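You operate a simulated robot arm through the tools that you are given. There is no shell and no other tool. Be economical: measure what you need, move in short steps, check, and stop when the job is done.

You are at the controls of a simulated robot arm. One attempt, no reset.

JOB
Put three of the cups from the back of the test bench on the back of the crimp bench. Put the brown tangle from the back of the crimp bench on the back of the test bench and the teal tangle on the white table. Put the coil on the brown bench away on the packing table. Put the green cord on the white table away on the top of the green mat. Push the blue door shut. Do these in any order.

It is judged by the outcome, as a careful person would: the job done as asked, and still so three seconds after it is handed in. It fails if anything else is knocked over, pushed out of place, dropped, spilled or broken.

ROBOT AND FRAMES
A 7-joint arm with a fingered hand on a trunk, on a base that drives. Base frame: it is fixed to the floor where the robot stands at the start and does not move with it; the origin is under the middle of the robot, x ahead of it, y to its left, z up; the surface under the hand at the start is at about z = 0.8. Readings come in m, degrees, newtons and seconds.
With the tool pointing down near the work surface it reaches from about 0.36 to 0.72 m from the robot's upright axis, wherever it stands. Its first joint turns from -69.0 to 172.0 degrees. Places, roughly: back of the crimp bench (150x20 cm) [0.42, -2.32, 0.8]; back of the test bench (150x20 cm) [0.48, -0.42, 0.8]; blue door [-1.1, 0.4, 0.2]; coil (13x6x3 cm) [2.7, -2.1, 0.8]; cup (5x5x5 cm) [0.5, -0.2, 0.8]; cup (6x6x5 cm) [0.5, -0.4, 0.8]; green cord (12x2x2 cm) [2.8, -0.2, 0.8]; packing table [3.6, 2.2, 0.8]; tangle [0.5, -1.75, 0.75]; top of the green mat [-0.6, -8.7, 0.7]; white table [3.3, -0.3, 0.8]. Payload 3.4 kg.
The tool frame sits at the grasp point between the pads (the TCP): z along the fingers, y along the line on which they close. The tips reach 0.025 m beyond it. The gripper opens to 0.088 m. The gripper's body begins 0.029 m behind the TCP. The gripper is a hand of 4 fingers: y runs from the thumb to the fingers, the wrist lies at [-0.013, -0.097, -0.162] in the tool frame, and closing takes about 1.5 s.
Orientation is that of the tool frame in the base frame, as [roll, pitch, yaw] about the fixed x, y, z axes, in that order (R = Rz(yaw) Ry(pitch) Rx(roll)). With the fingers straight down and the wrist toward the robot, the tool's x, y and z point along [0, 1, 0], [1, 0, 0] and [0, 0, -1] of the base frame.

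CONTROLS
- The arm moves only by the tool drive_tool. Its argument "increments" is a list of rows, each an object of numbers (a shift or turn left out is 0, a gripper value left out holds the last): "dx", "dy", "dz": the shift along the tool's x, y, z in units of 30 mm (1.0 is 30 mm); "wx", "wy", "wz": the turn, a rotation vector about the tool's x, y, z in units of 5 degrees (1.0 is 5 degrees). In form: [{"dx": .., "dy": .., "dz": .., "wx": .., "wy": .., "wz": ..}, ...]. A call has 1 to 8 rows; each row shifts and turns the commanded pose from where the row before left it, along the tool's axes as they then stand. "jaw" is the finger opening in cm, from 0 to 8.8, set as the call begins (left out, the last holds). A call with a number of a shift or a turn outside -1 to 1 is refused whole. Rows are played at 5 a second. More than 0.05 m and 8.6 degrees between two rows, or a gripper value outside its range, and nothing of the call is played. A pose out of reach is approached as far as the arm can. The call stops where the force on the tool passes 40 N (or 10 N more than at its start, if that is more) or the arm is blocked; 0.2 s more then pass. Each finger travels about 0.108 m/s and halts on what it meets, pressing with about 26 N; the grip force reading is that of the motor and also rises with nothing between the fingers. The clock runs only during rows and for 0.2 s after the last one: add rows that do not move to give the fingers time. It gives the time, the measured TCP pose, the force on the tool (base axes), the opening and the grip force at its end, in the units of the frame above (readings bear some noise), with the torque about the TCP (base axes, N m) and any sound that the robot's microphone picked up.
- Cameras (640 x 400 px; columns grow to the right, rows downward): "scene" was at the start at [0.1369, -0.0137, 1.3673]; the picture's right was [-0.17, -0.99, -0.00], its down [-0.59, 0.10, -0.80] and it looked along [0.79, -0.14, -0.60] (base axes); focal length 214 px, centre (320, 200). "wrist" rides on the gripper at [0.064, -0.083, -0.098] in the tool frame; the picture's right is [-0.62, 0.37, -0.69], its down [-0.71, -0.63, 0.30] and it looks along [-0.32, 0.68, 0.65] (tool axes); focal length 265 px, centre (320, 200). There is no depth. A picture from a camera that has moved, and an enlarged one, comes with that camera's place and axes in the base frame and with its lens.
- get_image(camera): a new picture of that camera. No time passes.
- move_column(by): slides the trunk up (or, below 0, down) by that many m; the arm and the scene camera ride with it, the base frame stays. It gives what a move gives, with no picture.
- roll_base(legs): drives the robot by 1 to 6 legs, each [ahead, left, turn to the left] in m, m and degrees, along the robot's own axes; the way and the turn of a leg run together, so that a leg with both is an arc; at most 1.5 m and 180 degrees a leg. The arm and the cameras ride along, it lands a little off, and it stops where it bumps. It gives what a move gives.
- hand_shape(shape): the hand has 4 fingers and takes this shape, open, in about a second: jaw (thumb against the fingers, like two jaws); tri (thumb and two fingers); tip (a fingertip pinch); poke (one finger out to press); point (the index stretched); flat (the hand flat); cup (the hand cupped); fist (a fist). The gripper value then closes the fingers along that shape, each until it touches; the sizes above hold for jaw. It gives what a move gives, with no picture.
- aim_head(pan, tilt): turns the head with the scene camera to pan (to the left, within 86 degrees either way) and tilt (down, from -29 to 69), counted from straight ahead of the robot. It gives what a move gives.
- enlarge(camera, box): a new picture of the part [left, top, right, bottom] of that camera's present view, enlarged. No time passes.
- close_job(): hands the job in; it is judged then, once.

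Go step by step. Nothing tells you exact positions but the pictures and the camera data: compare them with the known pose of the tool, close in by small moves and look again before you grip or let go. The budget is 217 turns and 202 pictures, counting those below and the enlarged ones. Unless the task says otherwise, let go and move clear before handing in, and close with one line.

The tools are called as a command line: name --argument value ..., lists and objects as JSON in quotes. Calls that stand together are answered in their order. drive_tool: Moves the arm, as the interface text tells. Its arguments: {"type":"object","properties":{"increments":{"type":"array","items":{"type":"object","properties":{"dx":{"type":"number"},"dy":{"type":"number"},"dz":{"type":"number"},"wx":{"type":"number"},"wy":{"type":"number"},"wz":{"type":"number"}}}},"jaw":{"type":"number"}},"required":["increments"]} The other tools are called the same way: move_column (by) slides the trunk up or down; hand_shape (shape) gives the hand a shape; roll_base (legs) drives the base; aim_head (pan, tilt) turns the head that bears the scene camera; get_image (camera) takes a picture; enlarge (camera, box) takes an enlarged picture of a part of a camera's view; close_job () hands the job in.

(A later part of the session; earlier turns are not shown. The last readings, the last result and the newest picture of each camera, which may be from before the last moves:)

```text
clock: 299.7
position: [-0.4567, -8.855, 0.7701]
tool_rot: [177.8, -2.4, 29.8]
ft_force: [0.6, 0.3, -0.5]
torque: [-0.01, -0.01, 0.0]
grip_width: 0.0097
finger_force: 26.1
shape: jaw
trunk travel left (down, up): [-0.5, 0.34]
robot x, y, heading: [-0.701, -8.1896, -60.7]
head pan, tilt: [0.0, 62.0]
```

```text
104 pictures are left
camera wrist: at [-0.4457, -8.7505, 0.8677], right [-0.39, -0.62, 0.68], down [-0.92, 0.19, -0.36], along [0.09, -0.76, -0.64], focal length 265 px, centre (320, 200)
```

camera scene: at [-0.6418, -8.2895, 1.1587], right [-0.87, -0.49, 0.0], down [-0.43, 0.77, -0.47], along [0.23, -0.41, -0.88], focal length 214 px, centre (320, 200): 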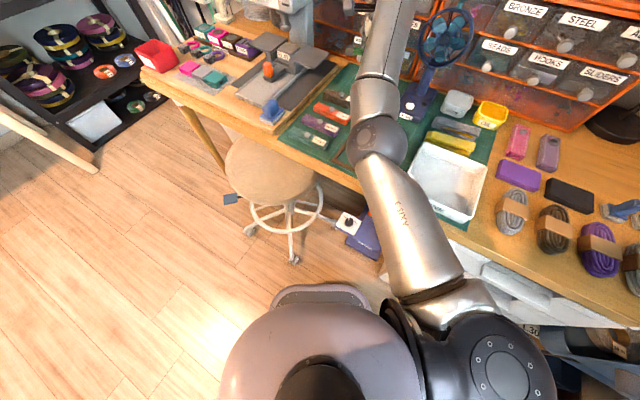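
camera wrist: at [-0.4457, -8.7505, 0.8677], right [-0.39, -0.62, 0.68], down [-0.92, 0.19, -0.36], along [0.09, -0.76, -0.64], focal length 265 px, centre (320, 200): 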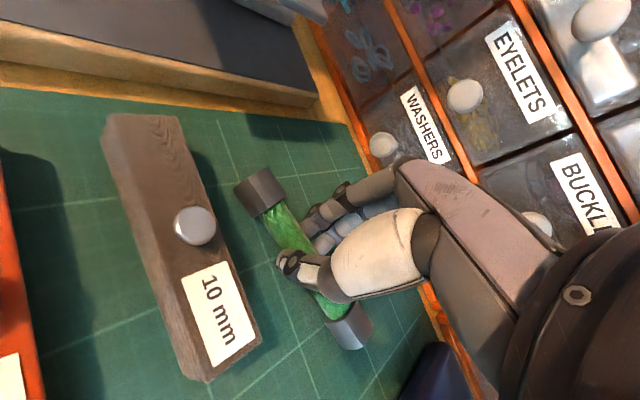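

drive_tool --increments '[{"dz": 0.1}, {"dz": 0.1}, {"dz": 0.1}, {"dz": 0.1}, {"dz": 0.1}, {"dz": 0.1}, {"dz": 0.1}]'

get_image --camera "wrist"

get_image --camera "scene"

```text
clock: 301.5
position: [-0.4548, -8.8559, 0.7628]
tool_rot: [176.4, -2.1, 29.6]
ft_force: [-0.7, 0.7, 17.4]
torque: [0.01, -0.03, 0.03]
grip_width: 0.0116
finger_force: 25.9
shape: jaw
trunk travel left (down, up): [-0.5, 0.34]
robot x, y, heading: [-0.6992, -8.1905, -60.3]
head pan, tilt: [0.0, 62.0]
stopped in row 7: the force on the tool passed its limit at 40 N (the readings are from after the stop); the commanded pose is now the measured one
```

```text
103 pictures are left
camera wrist: at [-0.4453, -8.7496, 0.8574], right [-0.4, -0.6, 0.69], down [-0.91, 0.18, -0.37], along [0.1, -0.78, -0.62], focal length 265 px, centre (320, 200)
```

wrist: 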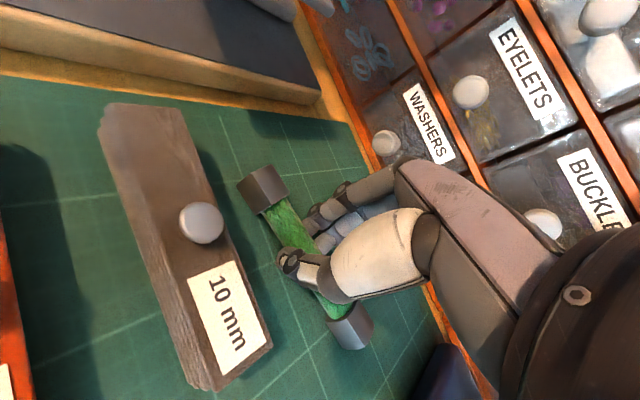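

```text
102 pictures are left
camera scene: at [-0.6431, -8.2862, 1.1588], right [-0.87, -0.49, 0.0], down [-0.43, 0.77, -0.47], along [0.23, -0.41, -0.88], focal length 214 px, centre (320, 200)
```

scene: 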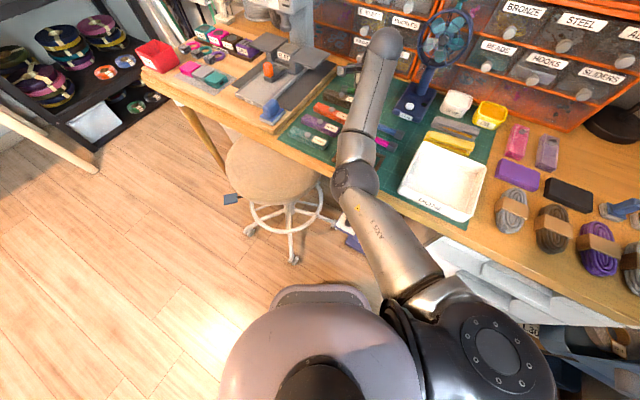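

The cord is touching the mat. I'll open narrowly and lift straight up.

drive_tool --increments '[{"dz": -0.05}, {}, {}, {}]' --jaw 3.2

drive_tool --increments '[{"dz": -0.4}, {"dz": -0.6}, {"dz": -0.8}, {"dz": -0.8}]'

get_image --camera "wrist"

```text
clock: 302.5
position: [-0.4546, -8.8567, 0.7588]
tool_rot: [176.9, -2.3, 29.7]
ft_force: [2.6, -0.3, 13.3]
torque: [0.1, -0.07, -0.03]
grip_width: 0.0303
finger_force: 0.1
shape: jaw
trunk travel left (down, up): [-0.5, 0.34]
robot x, y, heading: [-0.6973, -8.193, -60.3]
head pan, tilt: [0.0, 62.0]
```

```text
clock: 303.5
position: [-0.4568, -8.856, 0.8361]
tool_rot: [177.1, -2.2, 29.7]
ft_force: [-0.4, -0.3, -0.4]
torque: [0.02, 0.02, 0.0]
grip_width: 0.0318
finger_force: 0.1
shape: jaw
trunk travel left (down, up): [-0.5, 0.34]
robot x, y, heading: [-0.6983, -8.192, -60.6]
head pan, tilt: [0.0, 62.0]
```

```text
101 pictures are left
camera wrist: at [-0.4477, -8.75, 0.9321], right [-0.4, -0.61, 0.69], down [-0.91, 0.19, -0.36], along [0.09, -0.77, -0.63], focal length 265 px, centre (320, 200)
```

wrist: 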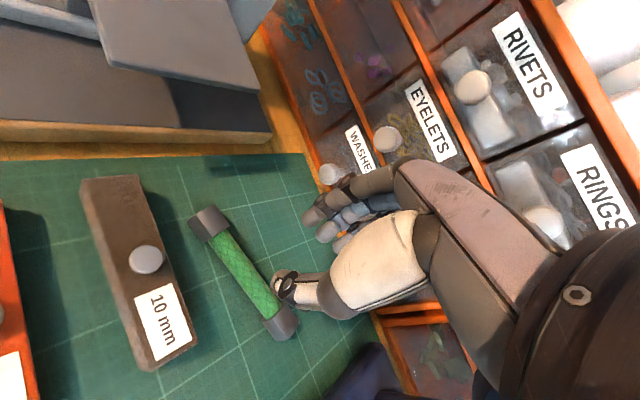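

The green cord lies on the mat. I'll raise up, back off and leave through the gap the way I came.

move_column --by 0.3

roll_base --legs '[[-0.2, 0, 0], [0, 0, 60]]'

aim_head --pan 20 --tilt 25

get_image --camera "scene"

```text
clock: 306.5
position: [-0.4575, -8.8566, 1.1366]
tool_rot: [177.1, -2.2, 29.6]
ft_force: [-0.6, 0.6, -0.6]
torque: [-0.05, 0.01, -0.01]
grip_width: 0.0318
finger_force: 0.2
shape: jaw
trunk travel left (down, up): [-0.8, 0.04]
robot x, y, heading: [-0.6962, -8.1884, -60.7]
head pan, tilt: [0.0, 62.0]
```

```text
clock: 310.7
position: [-0.1005, -8.1454, 1.1364]
tool_rot: [177.1, -2.2, 89.4]
ft_force: [0.1, 0.0, 0.4]
torque: [0.0, 0.01, -0.01]
grip_width: 0.0321
finger_force: 0.0
shape: jaw
trunk travel left (down, up): [-0.8, 0.04]
robot x, y, heading: [-0.7962, -8.0199, -1.1]
head pan, tilt: [0.0, 62.0]
```

```text
clock: 311.7
position: [-0.1006, -8.1453, 1.1366]
tool_rot: [177.1, -2.2, 89.4]
ft_force: [0.7, 0.4, 0.4]
torque: [0.01, -0.01, 0.03]
grip_width: 0.0319
finger_force: 0.0
shape: jaw
trunk travel left (down, up): [-0.8, 0.04]
robot x, y, heading: [-0.7973, -8.0166, -0.7]
head pan, tilt: [20.0, 25.0]
```

```text
100 pictures are left
camera scene: at [-0.6582, -7.988, 1.511], right [0.33, -0.94, 0.0], down [-0.4, -0.14, -0.91], along [0.86, 0.3, -0.42], focal length 214 px, centre (320, 200)
```

scene: 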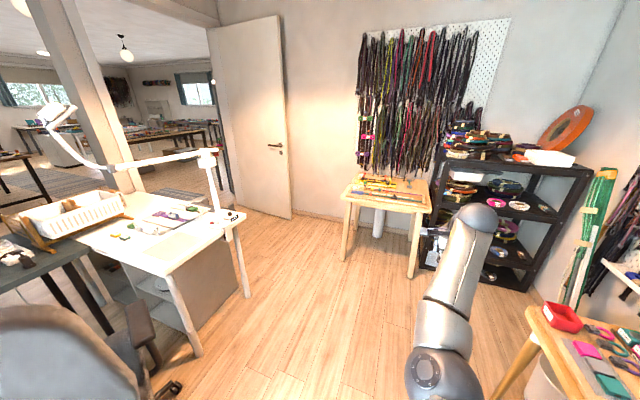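

roll_base --legs '[[1.08, 0.15, 0.7], [0.4, 0.5, 0], [0, 0, 90]]'

aim_head --pan 0 --tilt 25

get_image --camera "scene"

```text
clock: 324.3
position: [0.7941, -6.6903, 1.1347]
tool_rot: [177.1, -2.2, -179.0]
ft_force: [0.1, 0.1, 0.1]
torque: [0.01, 0.01, -0.03]
grip_width: 0.032
finger_force: 0.0
shape: jaw
trunk travel left (down, up): [-0.8, 0.04]
robot x, y, heading: [0.6831, -7.391, 90.8]
head pan, tilt: [20.0, 25.0]
```

```text
clock: 325.1
position: [0.7931, -6.6911, 1.1363]
tool_rot: [177.1, -2.2, -179.0]
ft_force: [0.4, -0.4, -0.8]
torque: [0.03, 0.0, 0.0]
grip_width: 0.0317
finger_force: 0.0
shape: jaw
trunk travel left (down, up): [-0.8, 0.04]
robot x, y, heading: [0.6889, -7.3939, 90.9]
head pan, tilt: [0.0, 25.0]
```

```text
99 pictures are left
camera scene: at [0.6856, -7.247, 1.5111], right [1.0, 0.01, 0.0], down [0.01, -0.42, -0.91], along [-0.01, 0.91, -0.42], focal length 214 px, centre (320, 200)
```

scene: 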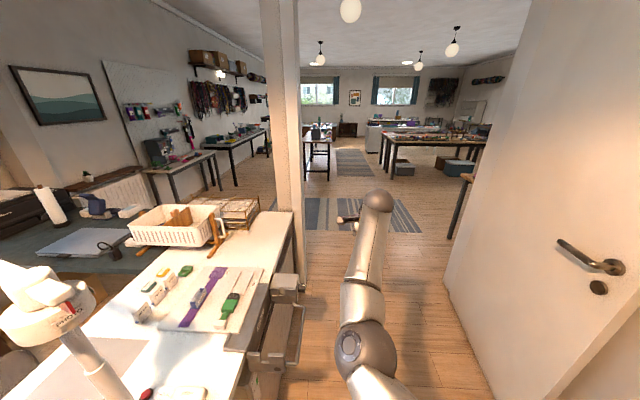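

roll_base --legs '[[0.5, -0.43, -0.9], [1.3, 0, 0], [1.3, -0.2, 0]]'

aim_head --pan -25 --tilt 20

get_image --camera "scene"

```text
clock: 341.0
position: [1.2916, -3.5887, 1.1356]
tool_rot: [177.1, -2.3, -175.7]
ft_force: [0.5, 0.8, -0.3]
torque: [-0.02, 0.01, 0.0]
grip_width: 0.0318
finger_force: 0.1
shape: jaw
trunk travel left (down, up): [-0.8, 0.04]
robot x, y, heading: [1.2274, -4.2944, 94.1]
head pan, tilt: [0.0, 25.0]
```

```text
clock: 341.9
position: [1.2915, -3.5891, 1.1358]
tool_rot: [177.1, -2.1, -175.6]
ft_force: [0.6, -0.2, 0.0]
torque: [0.02, -0.03, 0.0]
grip_width: 0.032
finger_force: 0.1
shape: jaw
trunk travel left (down, up): [-0.8, 0.04]
robot x, y, heading: [1.2232, -4.2965, 94.0]
head pan, tilt: [-25.0, 20.0]
```

```text
98 pictures are left
camera scene: at [1.2551, -4.1563, 1.5191], right [0.93, -0.36, 0.0], down [-0.12, -0.32, -0.94], along [0.33, 0.88, -0.34], focal length 214 px, centre (320, 200)
```

scene: 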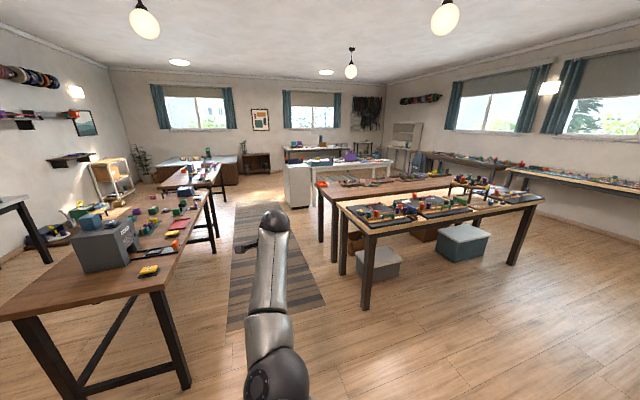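

roll_base --legs '[[0.0, 0, -4.0], [0.5, -0.27, 0], [1.2, 0, 0], [1.2, 0, 0]]'

aim_head --pan -60 --tilt 25

get_image --camera "scene"

aim_head --pan 10 --tilt 25

get_image --camera "scene"

```text
clock: 356.9
position: [1.6589, -0.7143, 1.1347]
tool_rot: [177.1, -2.1, 179.6]
ft_force: [-0.3, 0.0, -0.9]
torque: [0.01, 0.0, -0.02]
grip_width: 0.0318
finger_force: 0.1
shape: jaw
trunk travel left (down, up): [-0.8, 0.04]
robot x, y, heading: [1.5346, -1.4115, 89.3]
head pan, tilt: [-25.0, 20.0]
```

```text
clock: 357.9
position: [1.66, -0.7145, 1.1351]
tool_rot: [177.2, -2.2, 179.5]
ft_force: [-0.7, -0.5, 0.9]
torque: [-0.02, 0.02, 0.02]
grip_width: 0.0318
finger_force: 0.1
shape: jaw
trunk travel left (down, up): [-0.8, 0.04]
robot x, y, heading: [1.5363, -1.4132, 89.0]
head pan, tilt: [-60.0, 25.0]
```

```text
97 pictures are left
camera scene: at [1.6162, -1.3147, 1.5111], right [0.49, -0.87, 0.0], down [-0.37, -0.21, -0.91], along [0.79, 0.44, -0.42], focal length 214 px, centre (320, 200)
```

scene: 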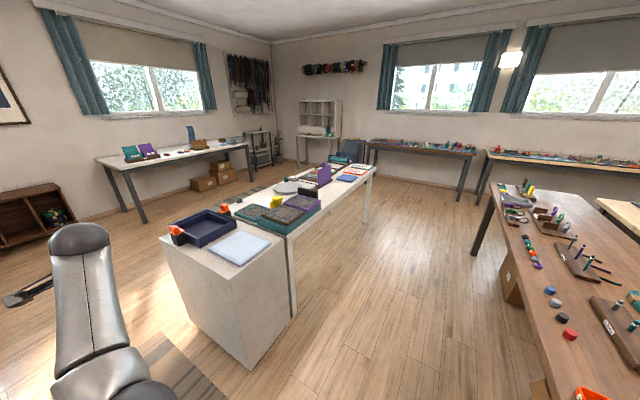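

```text
clock: 359.4
position: [1.6614, -0.7132, 1.1355]
tool_rot: [177.1, -2.2, 179.5]
ft_force: [-0.1, -0.5, -0.3]
torque: [-0.01, 0.0, 0.02]
grip_width: 0.032
finger_force: 0.1
shape: jaw
trunk travel left (down, up): [-0.8, 0.04]
robot x, y, heading: [1.5359, -1.4104, 89.1]
head pan, tilt: [10.0, 25.0]
```

```text
96 pictures are left
camera scene: at [1.5212, -1.2688, 1.5111], right [0.99, 0.16, 0.0], down [0.07, -0.42, -0.91], along [-0.14, 0.89, -0.42], focal length 214 px, centre (320, 200)
```

scene: 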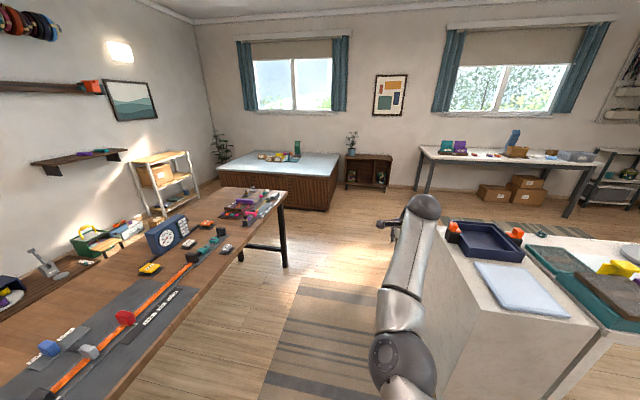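

There's a wide gap between the white table and the brown bench. I'll turn to face -y and strafe to the coil.

roll_base --legs '[[0.1, 0, -90], [0, 0, -89.5], [0, 1.2, 0]]'

aim_head --pan 5 --tilt 40

get_image --camera "scene"

get_image --camera "wrist"

```text
clock: 373.2
position: [2.6684, -2.0853, 1.1355]
tool_rot: [177.1, -2.2, -2.2]
ft_force: [-1.0, -0.3, 0.1]
torque: [-0.01, 0.01, 0.0]
grip_width: 0.0318
finger_force: 0.1
shape: jaw
trunk travel left (down, up): [-0.8, 0.04]
robot x, y, heading: [2.8169, -1.3922, -92.8]
head pan, tilt: [10.0, 25.0]
```

```text
clock: 374.0
position: [2.6694, -2.0858, 1.1358]
tool_rot: [177.0, -2.2, -2.2]
ft_force: [0.8, -1.3, -0.1]
torque: [-0.04, 0.01, 0.0]
grip_width: 0.0317
finger_force: 0.1
shape: jaw
trunk travel left (down, up): [-0.8, 0.04]
robot x, y, heading: [2.8152, -1.3929, -92.4]
head pan, tilt: [5.0, 40.0]
```

```text
95 pictures are left
camera scene: at [2.8176, -1.5265, 1.4878], right [-1.0, -0.04, 0.0], down [-0.03, 0.64, -0.77], along [0.03, -0.77, -0.64], focal length 214 px, centre (320, 200)
```

scene: 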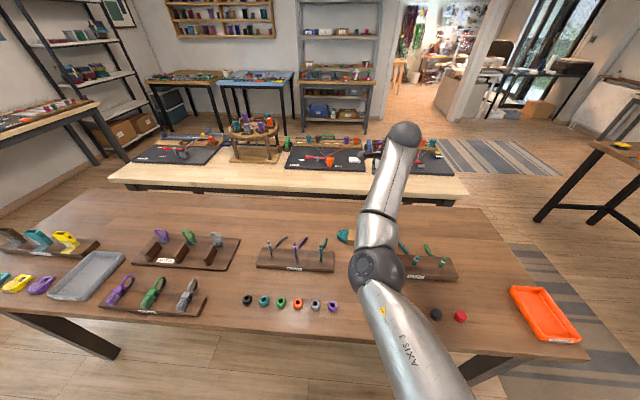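

```text
94 pictures are left
camera wrist: at [2.7336, -2.0001, 1.232], right [-0.66, -0.31, 0.69], down [-0.68, 0.64, -0.36], along [-0.33, -0.7, -0.63], focal length 265 px, centre (320, 200)
```

wrist: 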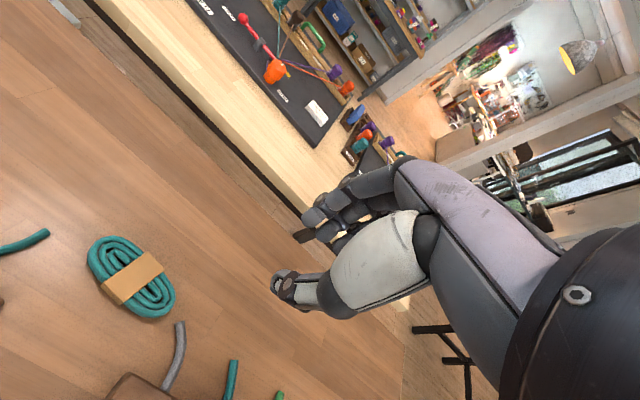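

The coil is at about (2.715,-2.103), lying along x. I'll check the rods near it.

enlarge --camera "wrist" --box '[0, 180, 340, 400]'

enlarge --camera "scene" --box '[220, 200, 480, 340]'

```text
1.82 times, centred on (170, 290) of wrist
camera zoom: at [2.7336, -2.0001, 1.232], right [-0.66, -0.31, 0.69], down [-0.68, 0.64, -0.36], along [-0.33, -0.7, -0.63], focal length 483 px, centre (593, 36)
```

zoom: 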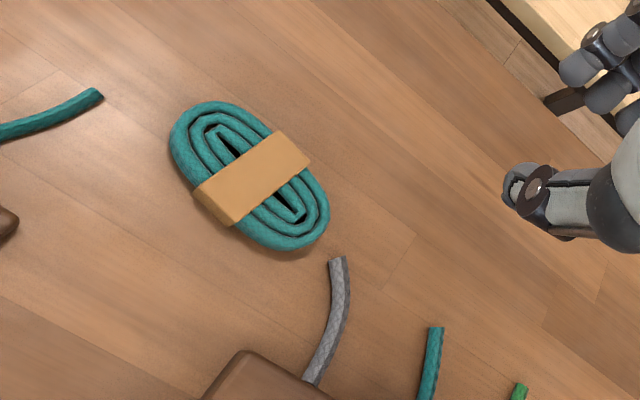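

```text
2.46 times, centred on (350, 270) of scene
camera zoom: at [2.8176, -1.5265, 1.4878], right [-1.0, -0.04, 0.0], down [-0.03, 0.64, -0.77], along [0.03, -0.77, -0.64], focal length 528 px, centre (246, 28)
```

zoom: 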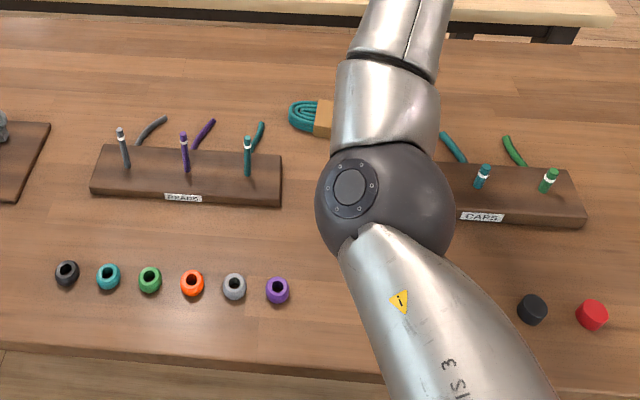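

roll_base --legs '[[0, -0.05, 2.5]]'

drive_tool --increments '[{"dx": 0.7}, {"dx": 0.7}, {"dx": 0.7, "dy": 0.5}]' --jaw 8.8

move_column --by -0.15

get_image --camera "wrist"

get_image --camera "scene"

```text
clock: 374.9
position: [2.6487, -2.0883, 1.1345]
tool_rot: [177.2, -2.2, 0.3]
ft_force: [-1.5, -0.4, -0.5]
torque: [-0.01, -0.04, -0.01]
grip_width: 0.032
finger_force: 0.0
shape: jaw
trunk travel left (down, up): [-0.8, 0.04]
robot x, y, heading: [2.7672, -1.3918, -90.1]
head pan, tilt: [5.0, 40.0]
```

```text
clock: 375.7
position: [2.7028, -2.1052, 1.1395]
tool_rot: [177.2, -2.1, 0.5]
ft_force: [0.7, -0.2, -0.3]
torque: [0.01, 0.01, 0.01]
grip_width: 0.0878
finger_force: 0.1
shape: jaw
out of reach, approached as far as the arm can: row 3
trunk travel left (down, up): [-0.8, 0.04]
robot x, y, heading: [2.7652, -1.3897, -89.7]
head pan, tilt: [5.0, 40.0]
```

```text
clock: 377.4
position: [2.7023, -2.1042, 0.9897]
tool_rot: [177.1, -2.2, 0.5]
ft_force: [-0.3, -0.5, 0.0]
torque: [0.02, 0.02, 0.0]
grip_width: 0.0877
finger_force: 0.2
shape: jaw
trunk travel left (down, up): [-0.65, 0.19]
robot x, y, heading: [2.7692, -1.395, -90.1]
head pan, tilt: [5.0, 40.0]
```

```text
91 pictures are left
camera wrist: at [2.7624, -2.0164, 1.0856], right [-0.64, -0.34, 0.69], down [-0.71, 0.61, -0.36], along [-0.29, -0.72, -0.63], focal length 265 px, centre (320, 200)
```

wrist: 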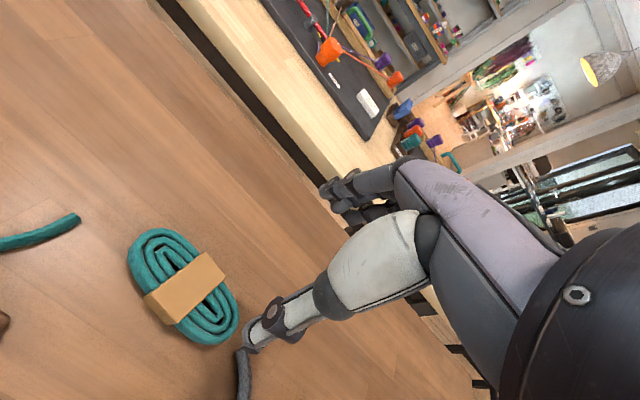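

```text
90 pictures are left
camera scene: at [2.7745, -1.5251, 1.3378], right [-1.0, -0.09, 0.0], down [-0.06, 0.64, -0.77], along [0.07, -0.76, -0.64], focal length 214 px, centre (320, 200)
```

scene: 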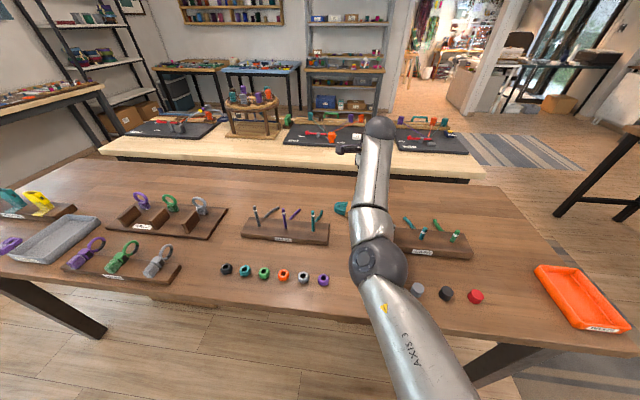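

move_column --by -0.06

drive_tool --increments '[{"dz": 0.5}, {"dz": 0.5, "dx": 0.35, "dy": -0.1}, {"dz": 0.5}]'

get_image --camera "wrist"

get_image --camera "scene"

```text
clock: 378.4
position: [2.7019, -2.1034, 0.9299]
tool_rot: [177.1, -2.2, 0.4]
ft_force: [0.2, -0.3, -0.2]
torque: [0.01, -0.01, 0.0]
grip_width: 0.0877
finger_force: 0.1
shape: jaw
trunk travel left (down, up): [-0.59, 0.25]
robot x, y, heading: [2.7703, -1.3918, -90.0]
head pan, tilt: [5.0, 40.0]
```

```text
clock: 379.2
position: [2.7038, -2.1056, 0.8847]
tool_rot: [177.2, -2.2, 0.6]
ft_force: [0.8, -0.6, 0.1]
torque: [-0.01, 0.01, 0.01]
grip_width: 0.0878
finger_force: 0.1
shape: jaw
out of reach, approached as far as the arm can: row 2
trunk travel left (down, up): [-0.59, 0.25]
robot x, y, heading: [2.7662, -1.3938, -90.0]
head pan, tilt: [5.0, 40.0]
```

```text
89 pictures are left
camera wrist: at [2.7637, -2.0169, 0.9811], right [-0.64, -0.34, 0.69], down [-0.71, 0.61, -0.36], along [-0.29, -0.72, -0.63], focal length 265 px, centre (320, 200)
```

wrist: 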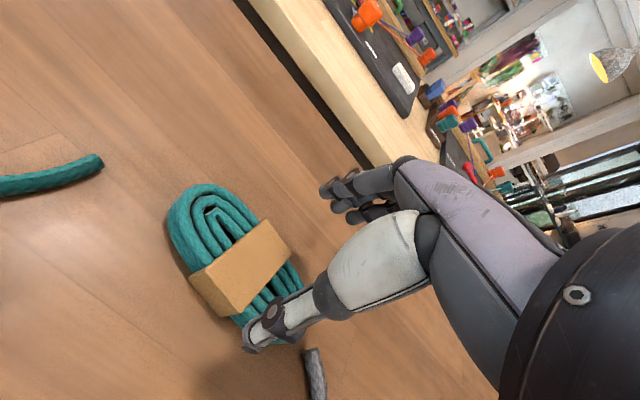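

```text
88 pictures are left
camera scene: at [2.7744, -1.5254, 1.2778], right [-1.0, -0.09, 0.0], down [-0.06, 0.64, -0.77], along [0.07, -0.76, -0.64], focal length 214 px, centre (320, 200)
```

scene: 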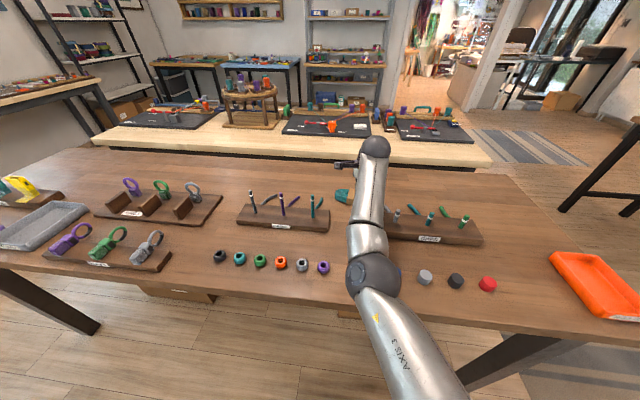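

drive_tool --increments '[{"dz": 0.6, "dy": -0.1}, {"dz": 0.6}, {"dz": 0.55}]'

get_image --camera "wrist"

get_image --camera "scene"

```text
clock: 380.0
position: [2.7055, -2.1054, 0.8313]
tool_rot: [177.1, -2.1, 0.7]
ft_force: [0.4, -0.1, -0.1]
torque: [0.02, 0.01, -0.03]
grip_width: 0.0874
finger_force: 0.0
shape: jaw
trunk travel left (down, up): [-0.59, 0.25]
robot x, y, heading: [2.7658, -1.3911, -90.0]
head pan, tilt: [5.0, 40.0]
```

```text
87 pictures are left
camera wrist: at [2.7658, -2.0166, 0.9268], right [-0.64, -0.34, 0.69], down [-0.71, 0.61, -0.36], along [-0.29, -0.72, -0.63], focal length 265 px, centre (320, 200)
```

wrist: 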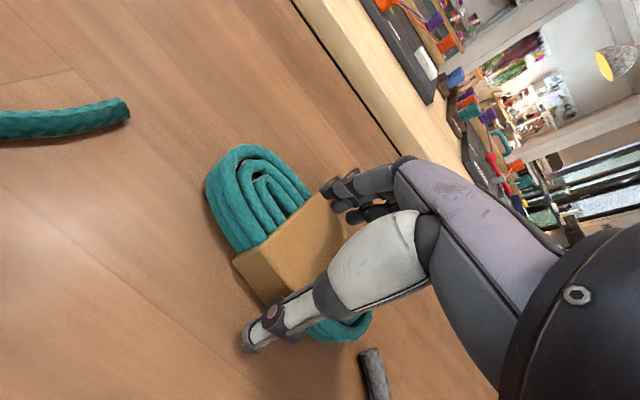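

```text
86 pictures are left
camera scene: at [2.7744, -1.5255, 1.2777], right [-1.0, -0.09, 0.0], down [-0.06, 0.64, -0.77], along [0.07, -0.76, -0.64], focal length 214 px, centre (320, 200)
```

scene: 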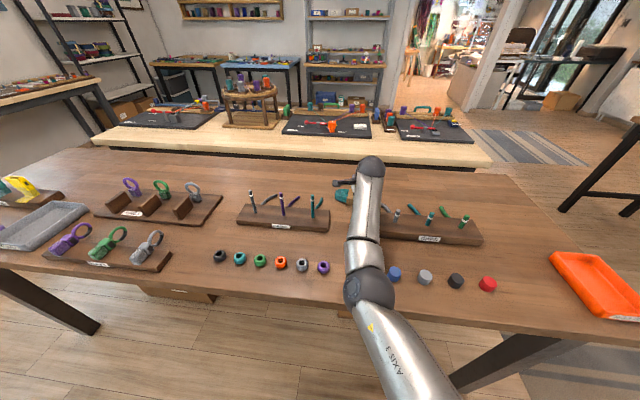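

drive_tool --increments '[{}, {}, {}, {}, {}, {}, {}, {}]' --jaw 2.0

drive_tool --increments '[{"dz": -0.5}, {"dz": -0.7}, {"dz": -0.8}, {"dz": -0.5}]'

get_image --camera "wrist"

```text
clock: 381.8
position: [2.7044, -2.1044, 0.8306]
tool_rot: [177.2, -2.1, 0.8]
ft_force: [-0.2, 1.0, 1.1]
torque: [-0.01, 0.0, 0.02]
grip_width: 0.0525
finger_force: 25.8
shape: jaw
trunk travel left (down, up): [-0.59, 0.25]
robot x, y, heading: [2.7634, -1.3937, -90.0]
head pan, tilt: [5.0, 40.0]
```

```text
clock: 382.8
position: [2.7027, -2.1, 0.9077]
tool_rot: [177.2, -2.2, 0.7]
ft_force: [0.4, 0.5, -1.3]
torque: [0.0, 0.0, 0.0]
grip_width: 0.0528
finger_force: 25.7
shape: jaw
trunk travel left (down, up): [-0.59, 0.25]
robot x, y, heading: [2.7666, -1.3945, -90.1]
head pan, tilt: [5.0, 40.0]
```

```text
85 pictures are left
camera wrist: at [2.7632, -2.0127, 1.0038], right [-0.64, -0.34, 0.69], down [-0.71, 0.6, -0.36], along [-0.29, -0.72, -0.63], focal length 265 px, centre (320, 200)
```

wrist: 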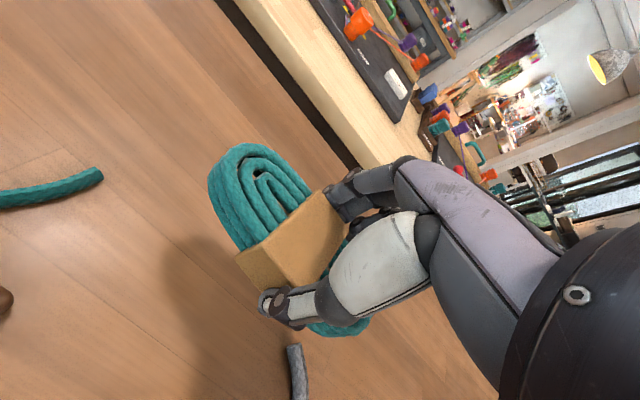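

The coil is held. I'll raise and drive west, then north, toward the packing table.

move_column --by 0.24

roll_base --legs '[[-0.13, 0, 0], [0, -1.24, 0], [0, 0, 90], [0, 0, 90], [1.2, 0, 0], [1.1, 0, 0]]'

aim_head --pan -45 --tilt 20

get_image --camera "scene"

get_image --camera "wrist"

```text
clock: 385.3
position: [2.7017, -2.1011, 1.1471]
tool_rot: [177.1, -2.2, 0.7]
ft_force: [0.5, -0.4, -0.6]
torque: [-0.01, 0.01, -0.01]
grip_width: 0.0526
finger_force: 26.2
shape: jaw
trunk travel left (down, up): [-0.83, 0.01]
robot x, y, heading: [2.7684, -1.3906, -90.0]
head pan, tilt: [5.0, 40.0]
```

```text
clock: 411.1
position: [1.6386, 1.7701, 1.1461]
tool_rot: [177.1, -2.1, 179.3]
ft_force: [0.0, -1.3, -2.1]
torque: [-0.04, -0.01, 0.01]
grip_width: 0.052
finger_force: 26.1
shape: jaw
trunk travel left (down, up): [-0.83, 0.01]
robot x, y, heading: [1.5585, 1.0595, 88.8]
head pan, tilt: [5.0, 40.0]
```

```text
clock: 412.3
position: [1.638, 1.7701, 1.1473]
tool_rot: [177.2, -2.2, 179.5]
ft_force: [-0.2, 0.3, -0.6]
torque: [0.04, 0.01, -0.01]
grip_width: 0.0519
finger_force: 26.1
shape: jaw
trunk travel left (down, up): [-0.83, 0.01]
robot x, y, heading: [1.5557, 1.0628, 88.8]
head pan, tilt: [-45.0, 20.0]
```

```text
84 pictures are left
camera scene: at [1.6272, 1.1785, 1.5491], right [0.69, -0.72, 0.0], down [-0.25, -0.24, -0.94], along [0.68, 0.65, -0.34], focal length 214 px, centre (320, 200)
```

scene: 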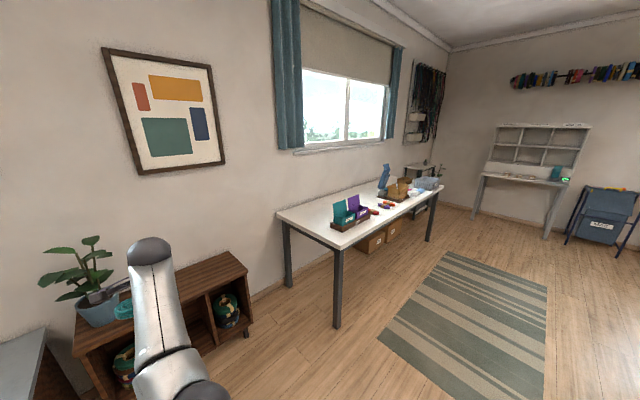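

```text
83 pictures are left
camera wrist: at [1.5769, 1.6825, 1.2435], right [0.65, 0.33, 0.69], down [0.69, -0.62, -0.36], along [0.31, 0.71, -0.63], focal length 265 px, centre (320, 200)
```

wrist: 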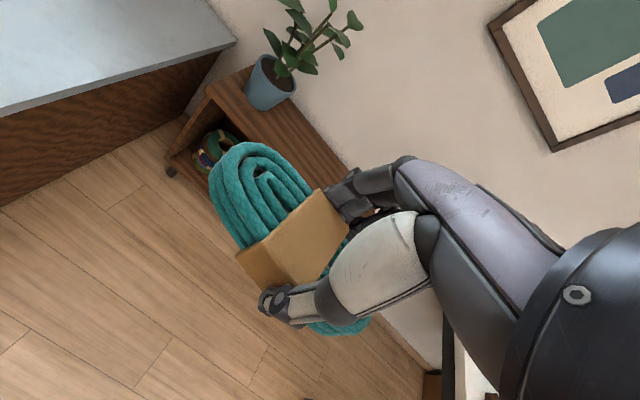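

roll_base --legs '[[-0.1, 0, 1.0], [0, -1.1, 0]]'

aim_head --pan -15 --tilt 35

get_image --camera "scene"

get_image --camera "wrist"

```text
clock: 418.7
position: [2.7248, 1.6614, 1.148]
tool_rot: [177.1, -2.2, -180.0]
ft_force: [-0.1, -0.2, -2.0]
torque: [0.02, -0.04, 0.0]
grip_width: 0.0516
finger_force: 25.7
shape: jaw
trunk travel left (down, up): [-0.83, 0.01]
robot x, y, heading: [2.653, 0.9549, 89.5]
head pan, tilt: [-45.0, 20.0]
```

```text
clock: 419.6
position: [2.7242, 1.6618, 1.1476]
tool_rot: [177.1, -2.3, -179.9]
ft_force: [0.0, 0.2, -1.8]
torque: [-0.03, -0.04, 0.0]
grip_width: 0.052
finger_force: 26.1
shape: jaw
trunk travel left (down, up): [-0.83, 0.01]
robot x, y, heading: [2.6554, 0.9536, 89.3]
head pan, tilt: [-15.0, 35.0]
```

```text
82 pictures are left
camera scene: at [2.6782, 1.089, 1.5253], right [0.96, -0.27, 0.0], down [-0.16, -0.55, -0.82], along [0.22, 0.79, -0.57], focal length 214 px, centre (320, 200)
```

scene: 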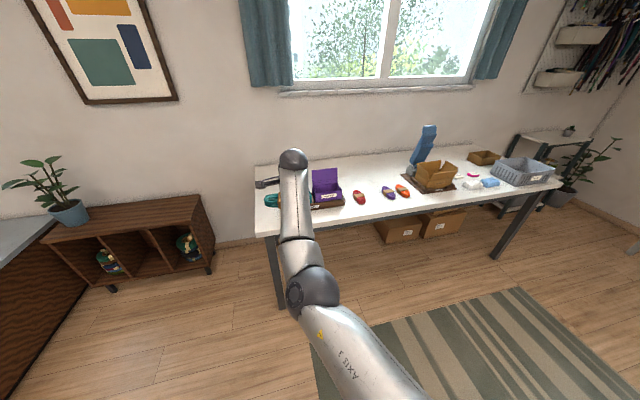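

```text
81 pictures are left
camera wrist: at [2.6648, 1.5727, 1.2436], right [0.65, 0.33, 0.69], down [0.7, -0.61, -0.36], along [0.3, 0.72, -0.63], focal length 265 px, centre (320, 200)
```

wrist: 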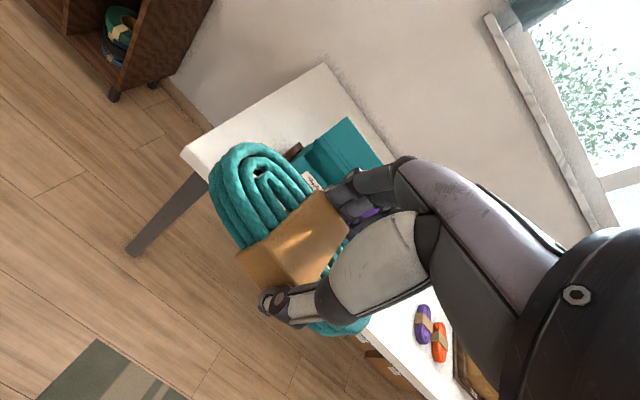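

I'll place the coil in the clear area behind the small spools, around (3.33,2.27).

roll_base --legs '[[0.2, -0.61, 0.5], [0.4, 0, 0]]'

aim_head --pan 0 --tilt 45

get_image --camera "scene"

get_image --camera "wrist"

```text
clock: 425.3
position: [3.3291, 2.2572, 1.1478]
tool_rot: [177.2, -2.2, -179.4]
ft_force: [0.1, 0.6, -1.8]
torque: [-0.01, -0.02, -0.02]
grip_width: 0.0519
finger_force: 26.1
shape: jaw
trunk travel left (down, up): [-0.83, 0.01]
robot x, y, heading: [3.2582, 1.5487, 90.0]
head pan, tilt: [-15.0, 35.0]
```

```text
clock: 426.1
position: [3.3285, 2.2575, 1.1465]
tool_rot: [177.1, -2.2, -179.4]
ft_force: [0.9, -0.2, -1.7]
torque: [-0.01, -0.02, 0.0]
grip_width: 0.0518
finger_force: 25.9
shape: jaw
trunk travel left (down, up): [-0.83, 0.01]
robot x, y, heading: [3.2639, 1.5457, 89.7]
head pan, tilt: [0.0, 45.0]
```

```text
80 pictures are left
camera scene: at [3.2646, 1.6812, 1.5105], right [1.0, 0.0, 0.0], down [0.0, -0.71, -0.71], along [0.0, 0.71, -0.71], focal length 214 px, centre (320, 200)
```

scene: 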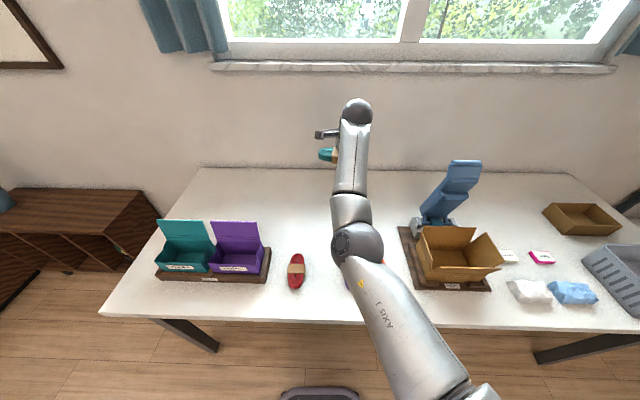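

```text
79 pictures are left
camera wrist: at [3.27, 2.1684, 1.2436], right [0.64, 0.34, 0.69], down [0.71, -0.61, -0.36], along [0.29, 0.72, -0.63], focal length 265 px, centre (320, 200)
```

wrist: 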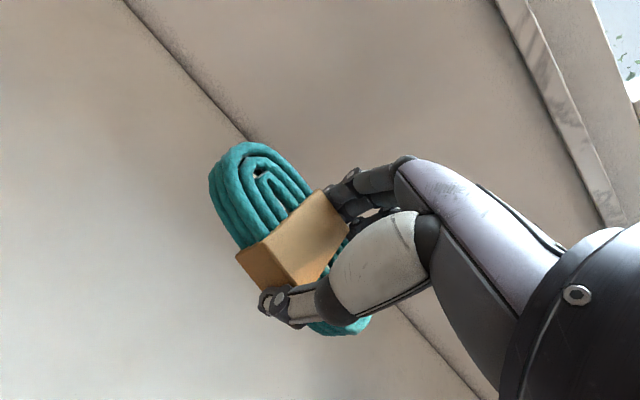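

move_column --by -0.24

drive_tool --increments '[{"dz": 0.5}, {"dz": 0.5}, {"dz": 0.4}]'

get_image --camera "wrist"

get_image --camera "scene"

```text
clock: 428.6
position: [3.3285, 2.2573, 0.9077]
tool_rot: [177.1, -2.2, -179.4]
ft_force: [1.0, 0.8, -1.2]
torque: [0.01, 0.0, 0.0]
grip_width: 0.0519
finger_force: 25.6
shape: jaw
trunk travel left (down, up): [-0.59, 0.25]
robot x, y, heading: [3.2616, 1.5484, 89.8]
head pan, tilt: [0.0, 45.0]
```

```text
clock: 429.4
position: [3.3281, 2.2594, 0.8645]
tool_rot: [177.2, -2.2, -179.6]
ft_force: [0.1, 0.0, -2.7]
torque: [0.06, -0.02, -0.02]
grip_width: 0.0518
finger_force: 26.0
shape: jaw
trunk travel left (down, up): [-0.59, 0.25]
robot x, y, heading: [3.2642, 1.5506, 89.4]
head pan, tilt: [0.0, 45.0]
```

```text
78 pictures are left
camera wrist: at [3.2684, 2.171, 0.9611], right [0.64, 0.34, 0.69], down [0.71, -0.61, -0.36], along [0.29, 0.72, -0.63], focal length 265 px, centre (320, 200)
```

wrist: 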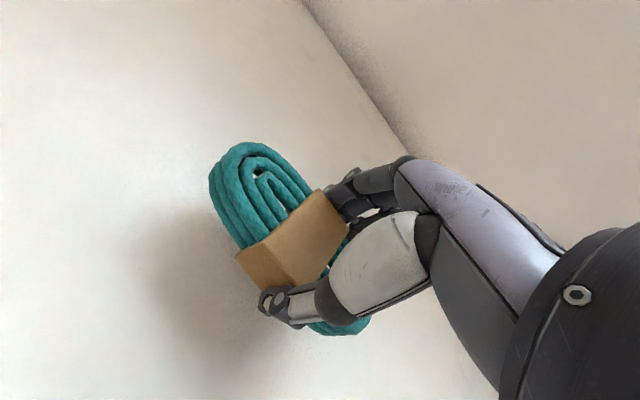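

```text
77 pictures are left
camera scene: at [3.2644, 1.6814, 1.2704], right [1.0, 0.0, 0.0], down [0.0, -0.71, -0.71], along [0.0, 0.71, -0.71], focal length 214 px, centre (320, 200)
```

scene: 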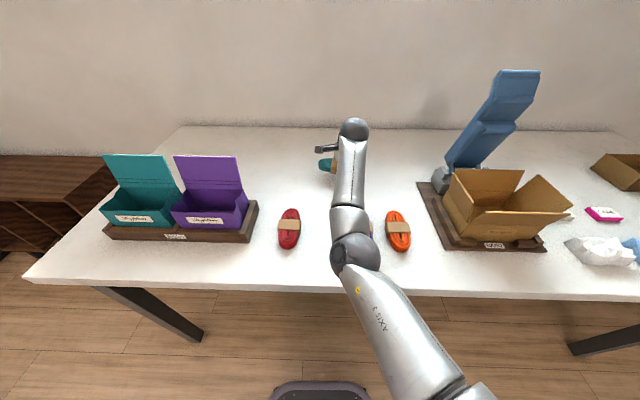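

drive_tool --increments '[{"dz": 0.25}, {"dz": 0.2}, {"dz": 0.15}, {"dz": 0.1}, {"dz": 0.1}, {"dz": 0.1}, {"dz": 0.1}]'

get_image --camera "wrist"

```text
clock: 431.0
position: [3.3261, 2.2625, 0.8356]
tool_rot: [177.1, -2.2, -179.4]
ft_force: [-0.6, 0.2, -2.0]
torque: [-0.05, 0.02, -0.02]
grip_width: 0.0517
finger_force: 25.9
shape: jaw
trunk travel left (down, up): [-0.59, 0.25]
robot x, y, heading: [3.2587, 1.545, 89.8]
head pan, tilt: [0.0, 45.0]
```

```text
76 pictures are left
camera wrist: at [3.267, 2.1727, 0.9315], right [0.64, 0.34, 0.69], down [0.71, -0.61, -0.36], along [0.29, 0.72, -0.63], focal length 265 px, centre (320, 200)
```

wrist: 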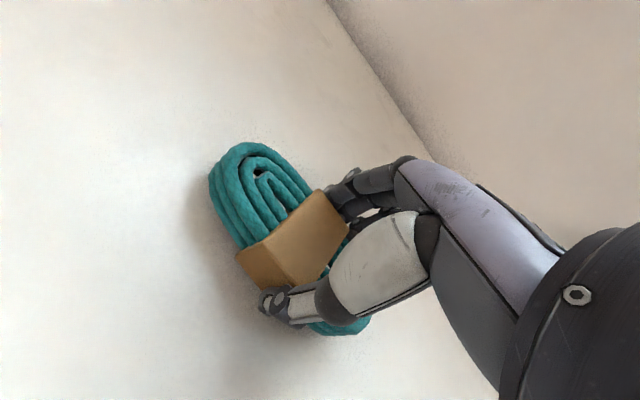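

drive_tool --increments '[{"dz": 0.12}, {"dz": 0.12}, {"dz": 0.12}, {"dz": 0.12}, {"dz": 0.12}, {"dz": 0.12}, {"dz": 0.12}, {"dz": 0.12}]'

get_image --camera "wrist"

```text
clock: 432.4
position: [3.3253, 2.2635, 0.8292]
tool_rot: [175.4, -2.1, -179.7]
ft_force: [0.3, -3.2, 18.1]
torque: [-0.39, 0.01, 0.05]
grip_width: 0.05
finger_force: 26.2
shape: jaw
trunk travel left (down, up): [-0.59, 0.25]
robot x, y, heading: [3.2644, 1.5527, 89.9]
head pan, tilt: [0.0, 45.0]
stopped in row 7: the force on the tool passed its limit at 41 N (the readings are from after the stop); the commanded pose is now the measured one
```

```text
75 pictures are left
camera wrist: at [3.2666, 2.1712, 0.9222], right [0.64, 0.32, 0.7], down [0.71, -0.6, -0.38], along [0.3, 0.73, -0.61], focal length 265 px, centre (320, 200)
```

wrist: 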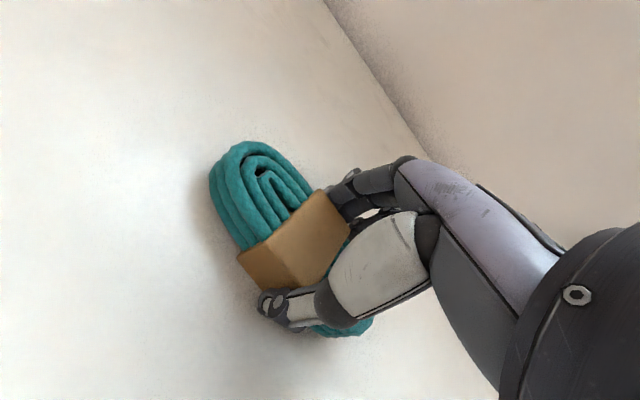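

The coil is on the table. I'll release and lift.

drive_tool --increments '[{"dz": -0.04}, {}, {}, {}, {}]' --jaw 8.8

drive_tool --increments '[{"dz": -0.4}, {"dz": -0.7}, {"dz": -0.9}, {"dz": -0.9}]'

move_column --by 0.2

get_image --camera "wrist"

get_image --camera "scene"

```text
clock: 433.6
position: [3.326, 2.2636, 0.8261]
tool_rot: [176.0, -2.1, -179.6]
ft_force: [-0.6, 7.5, 21.1]
torque: [-0.83, 0.06, -0.05]
grip_width: 0.0836
finger_force: 0.0
shape: jaw
trunk travel left (down, up): [-0.59, 0.25]
robot x, y, heading: [3.2615, 1.5501, 89.8]
head pan, tilt: [0.0, 45.0]
```

```text
clock: 434.6
position: [3.3285, 2.2572, 0.9105]
tool_rot: [176.2, -2.1, -179.5]
ft_force: [-0.4, -0.5, -0.9]
torque: [0.02, 0.01, -0.01]
grip_width: 0.0877
finger_force: 0.1
shape: jaw
trunk travel left (down, up): [-0.59, 0.25]
robot x, y, heading: [3.2628, 1.5488, 89.9]
head pan, tilt: [0.0, 45.0]
```

```text
clock: 436.8
position: [3.3294, 2.2588, 1.1094]
tool_rot: [176.2, -2.1, -179.5]
ft_force: [0.1, -0.4, -0.6]
torque: [0.02, 0.01, 0.03]
grip_width: 0.0877
finger_force: 0.1
shape: jaw
trunk travel left (down, up): [-0.79, 0.05]
robot x, y, heading: [3.2599, 1.5478, 89.5]
head pan, tilt: [0.0, 45.0]
```

```text
74 pictures are left
camera wrist: at [3.2703, 2.1677, 1.2047], right [0.64, 0.33, 0.69], down [0.71, -0.6, -0.37], along [0.3, 0.73, -0.62], focal length 265 px, centre (320, 200)
```

wrist: 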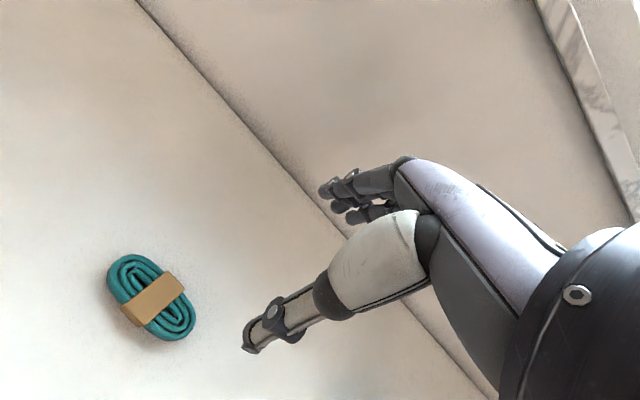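

```text
73 pictures are left
camera scene: at [3.2645, 1.6811, 1.4704], right [1.0, 0.0, 0.0], down [0.0, -0.71, -0.71], along [0.0, 0.71, -0.71], focal length 214 px, centre (320, 200)
```

scene: 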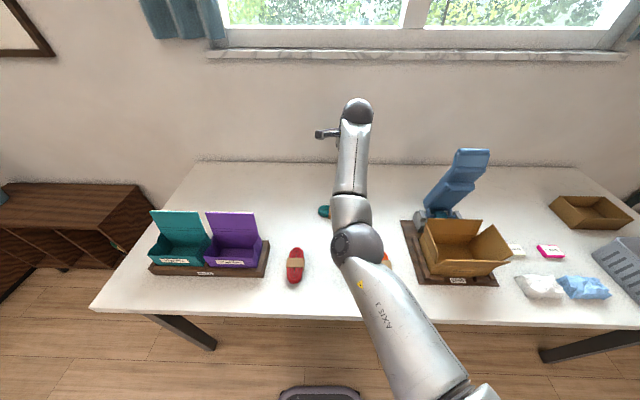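

The coil is placed. Now the blue door near (-1.1,0.4): I'll back off, face -x and drive there.

roll_base --legs '[[-0.6, 0, 0], [0, 0, 90], [1.4, 0, 0], [1.4, 0, 0]]'

aim_head --pan 15 --tilt 30

get_image --camera "scene"

```text
clock: 457.2
position: [-0.2663, 1.1636, 1.1114]
tool_rot: [176.2, -2.1, -92.4]
ft_force: [-0.2, -0.5, 0.0]
torque: [0.01, -0.04, 0.02]
grip_width: 0.0878
finger_force: 0.1
shape: jaw
trunk travel left (down, up): [-0.79, 0.05]
robot x, y, heading: [0.4364, 1.0651, 176.9]
head pan, tilt: [0.0, 45.0]
```

```text
clock: 457.9
position: [-0.266, 1.1639, 1.1092]
tool_rot: [176.2, -2.2, -92.5]
ft_force: [-0.3, 0.8, 0.0]
torque: [-0.03, 0.01, 0.02]
grip_width: 0.0875
finger_force: 0.1
shape: jaw
trunk travel left (down, up): [-0.79, 0.05]
robot x, y, heading: [0.442, 1.062, 176.9]
head pan, tilt: [15.0, 30.0]
```

```text
72 pictures are left
camera scene: at [0.3019, 1.0481, 1.493], right [-0.21, 0.98, 0.0], down [0.49, 0.1, -0.87], along [-0.85, -0.18, -0.5], focal length 214 px, centre (320, 200)
```

scene: 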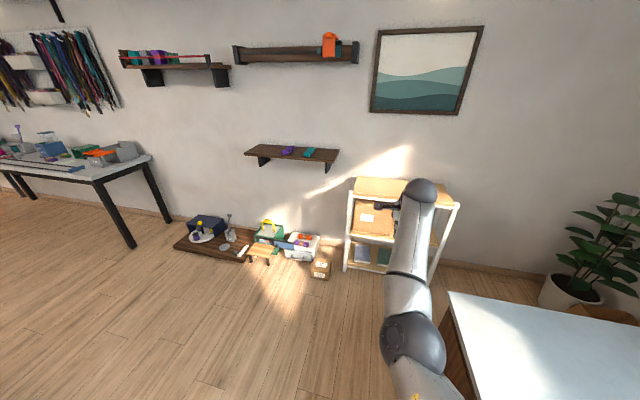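

enlarge --camera "scene" --box '[160, 200, 350, 290]'

```text
3.37 times, centred on (255, 245) of scene
camera zoom: at [0.3019, 1.0481, 1.493], right [-0.21, 0.98, 0.0], down [0.49, 0.1, -0.87], along [-0.85, -0.18, -0.5], focal length 722 px, centre (539, 48)
```

zoom: 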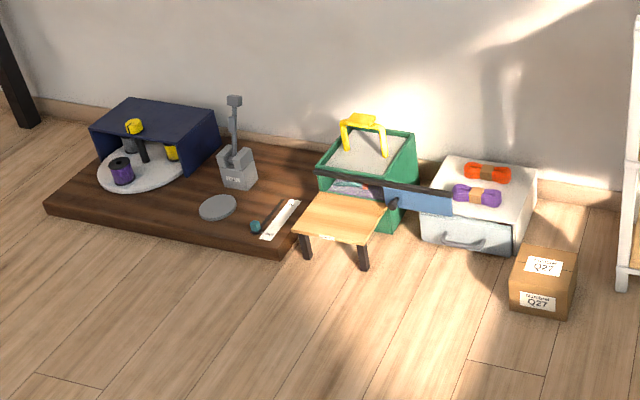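

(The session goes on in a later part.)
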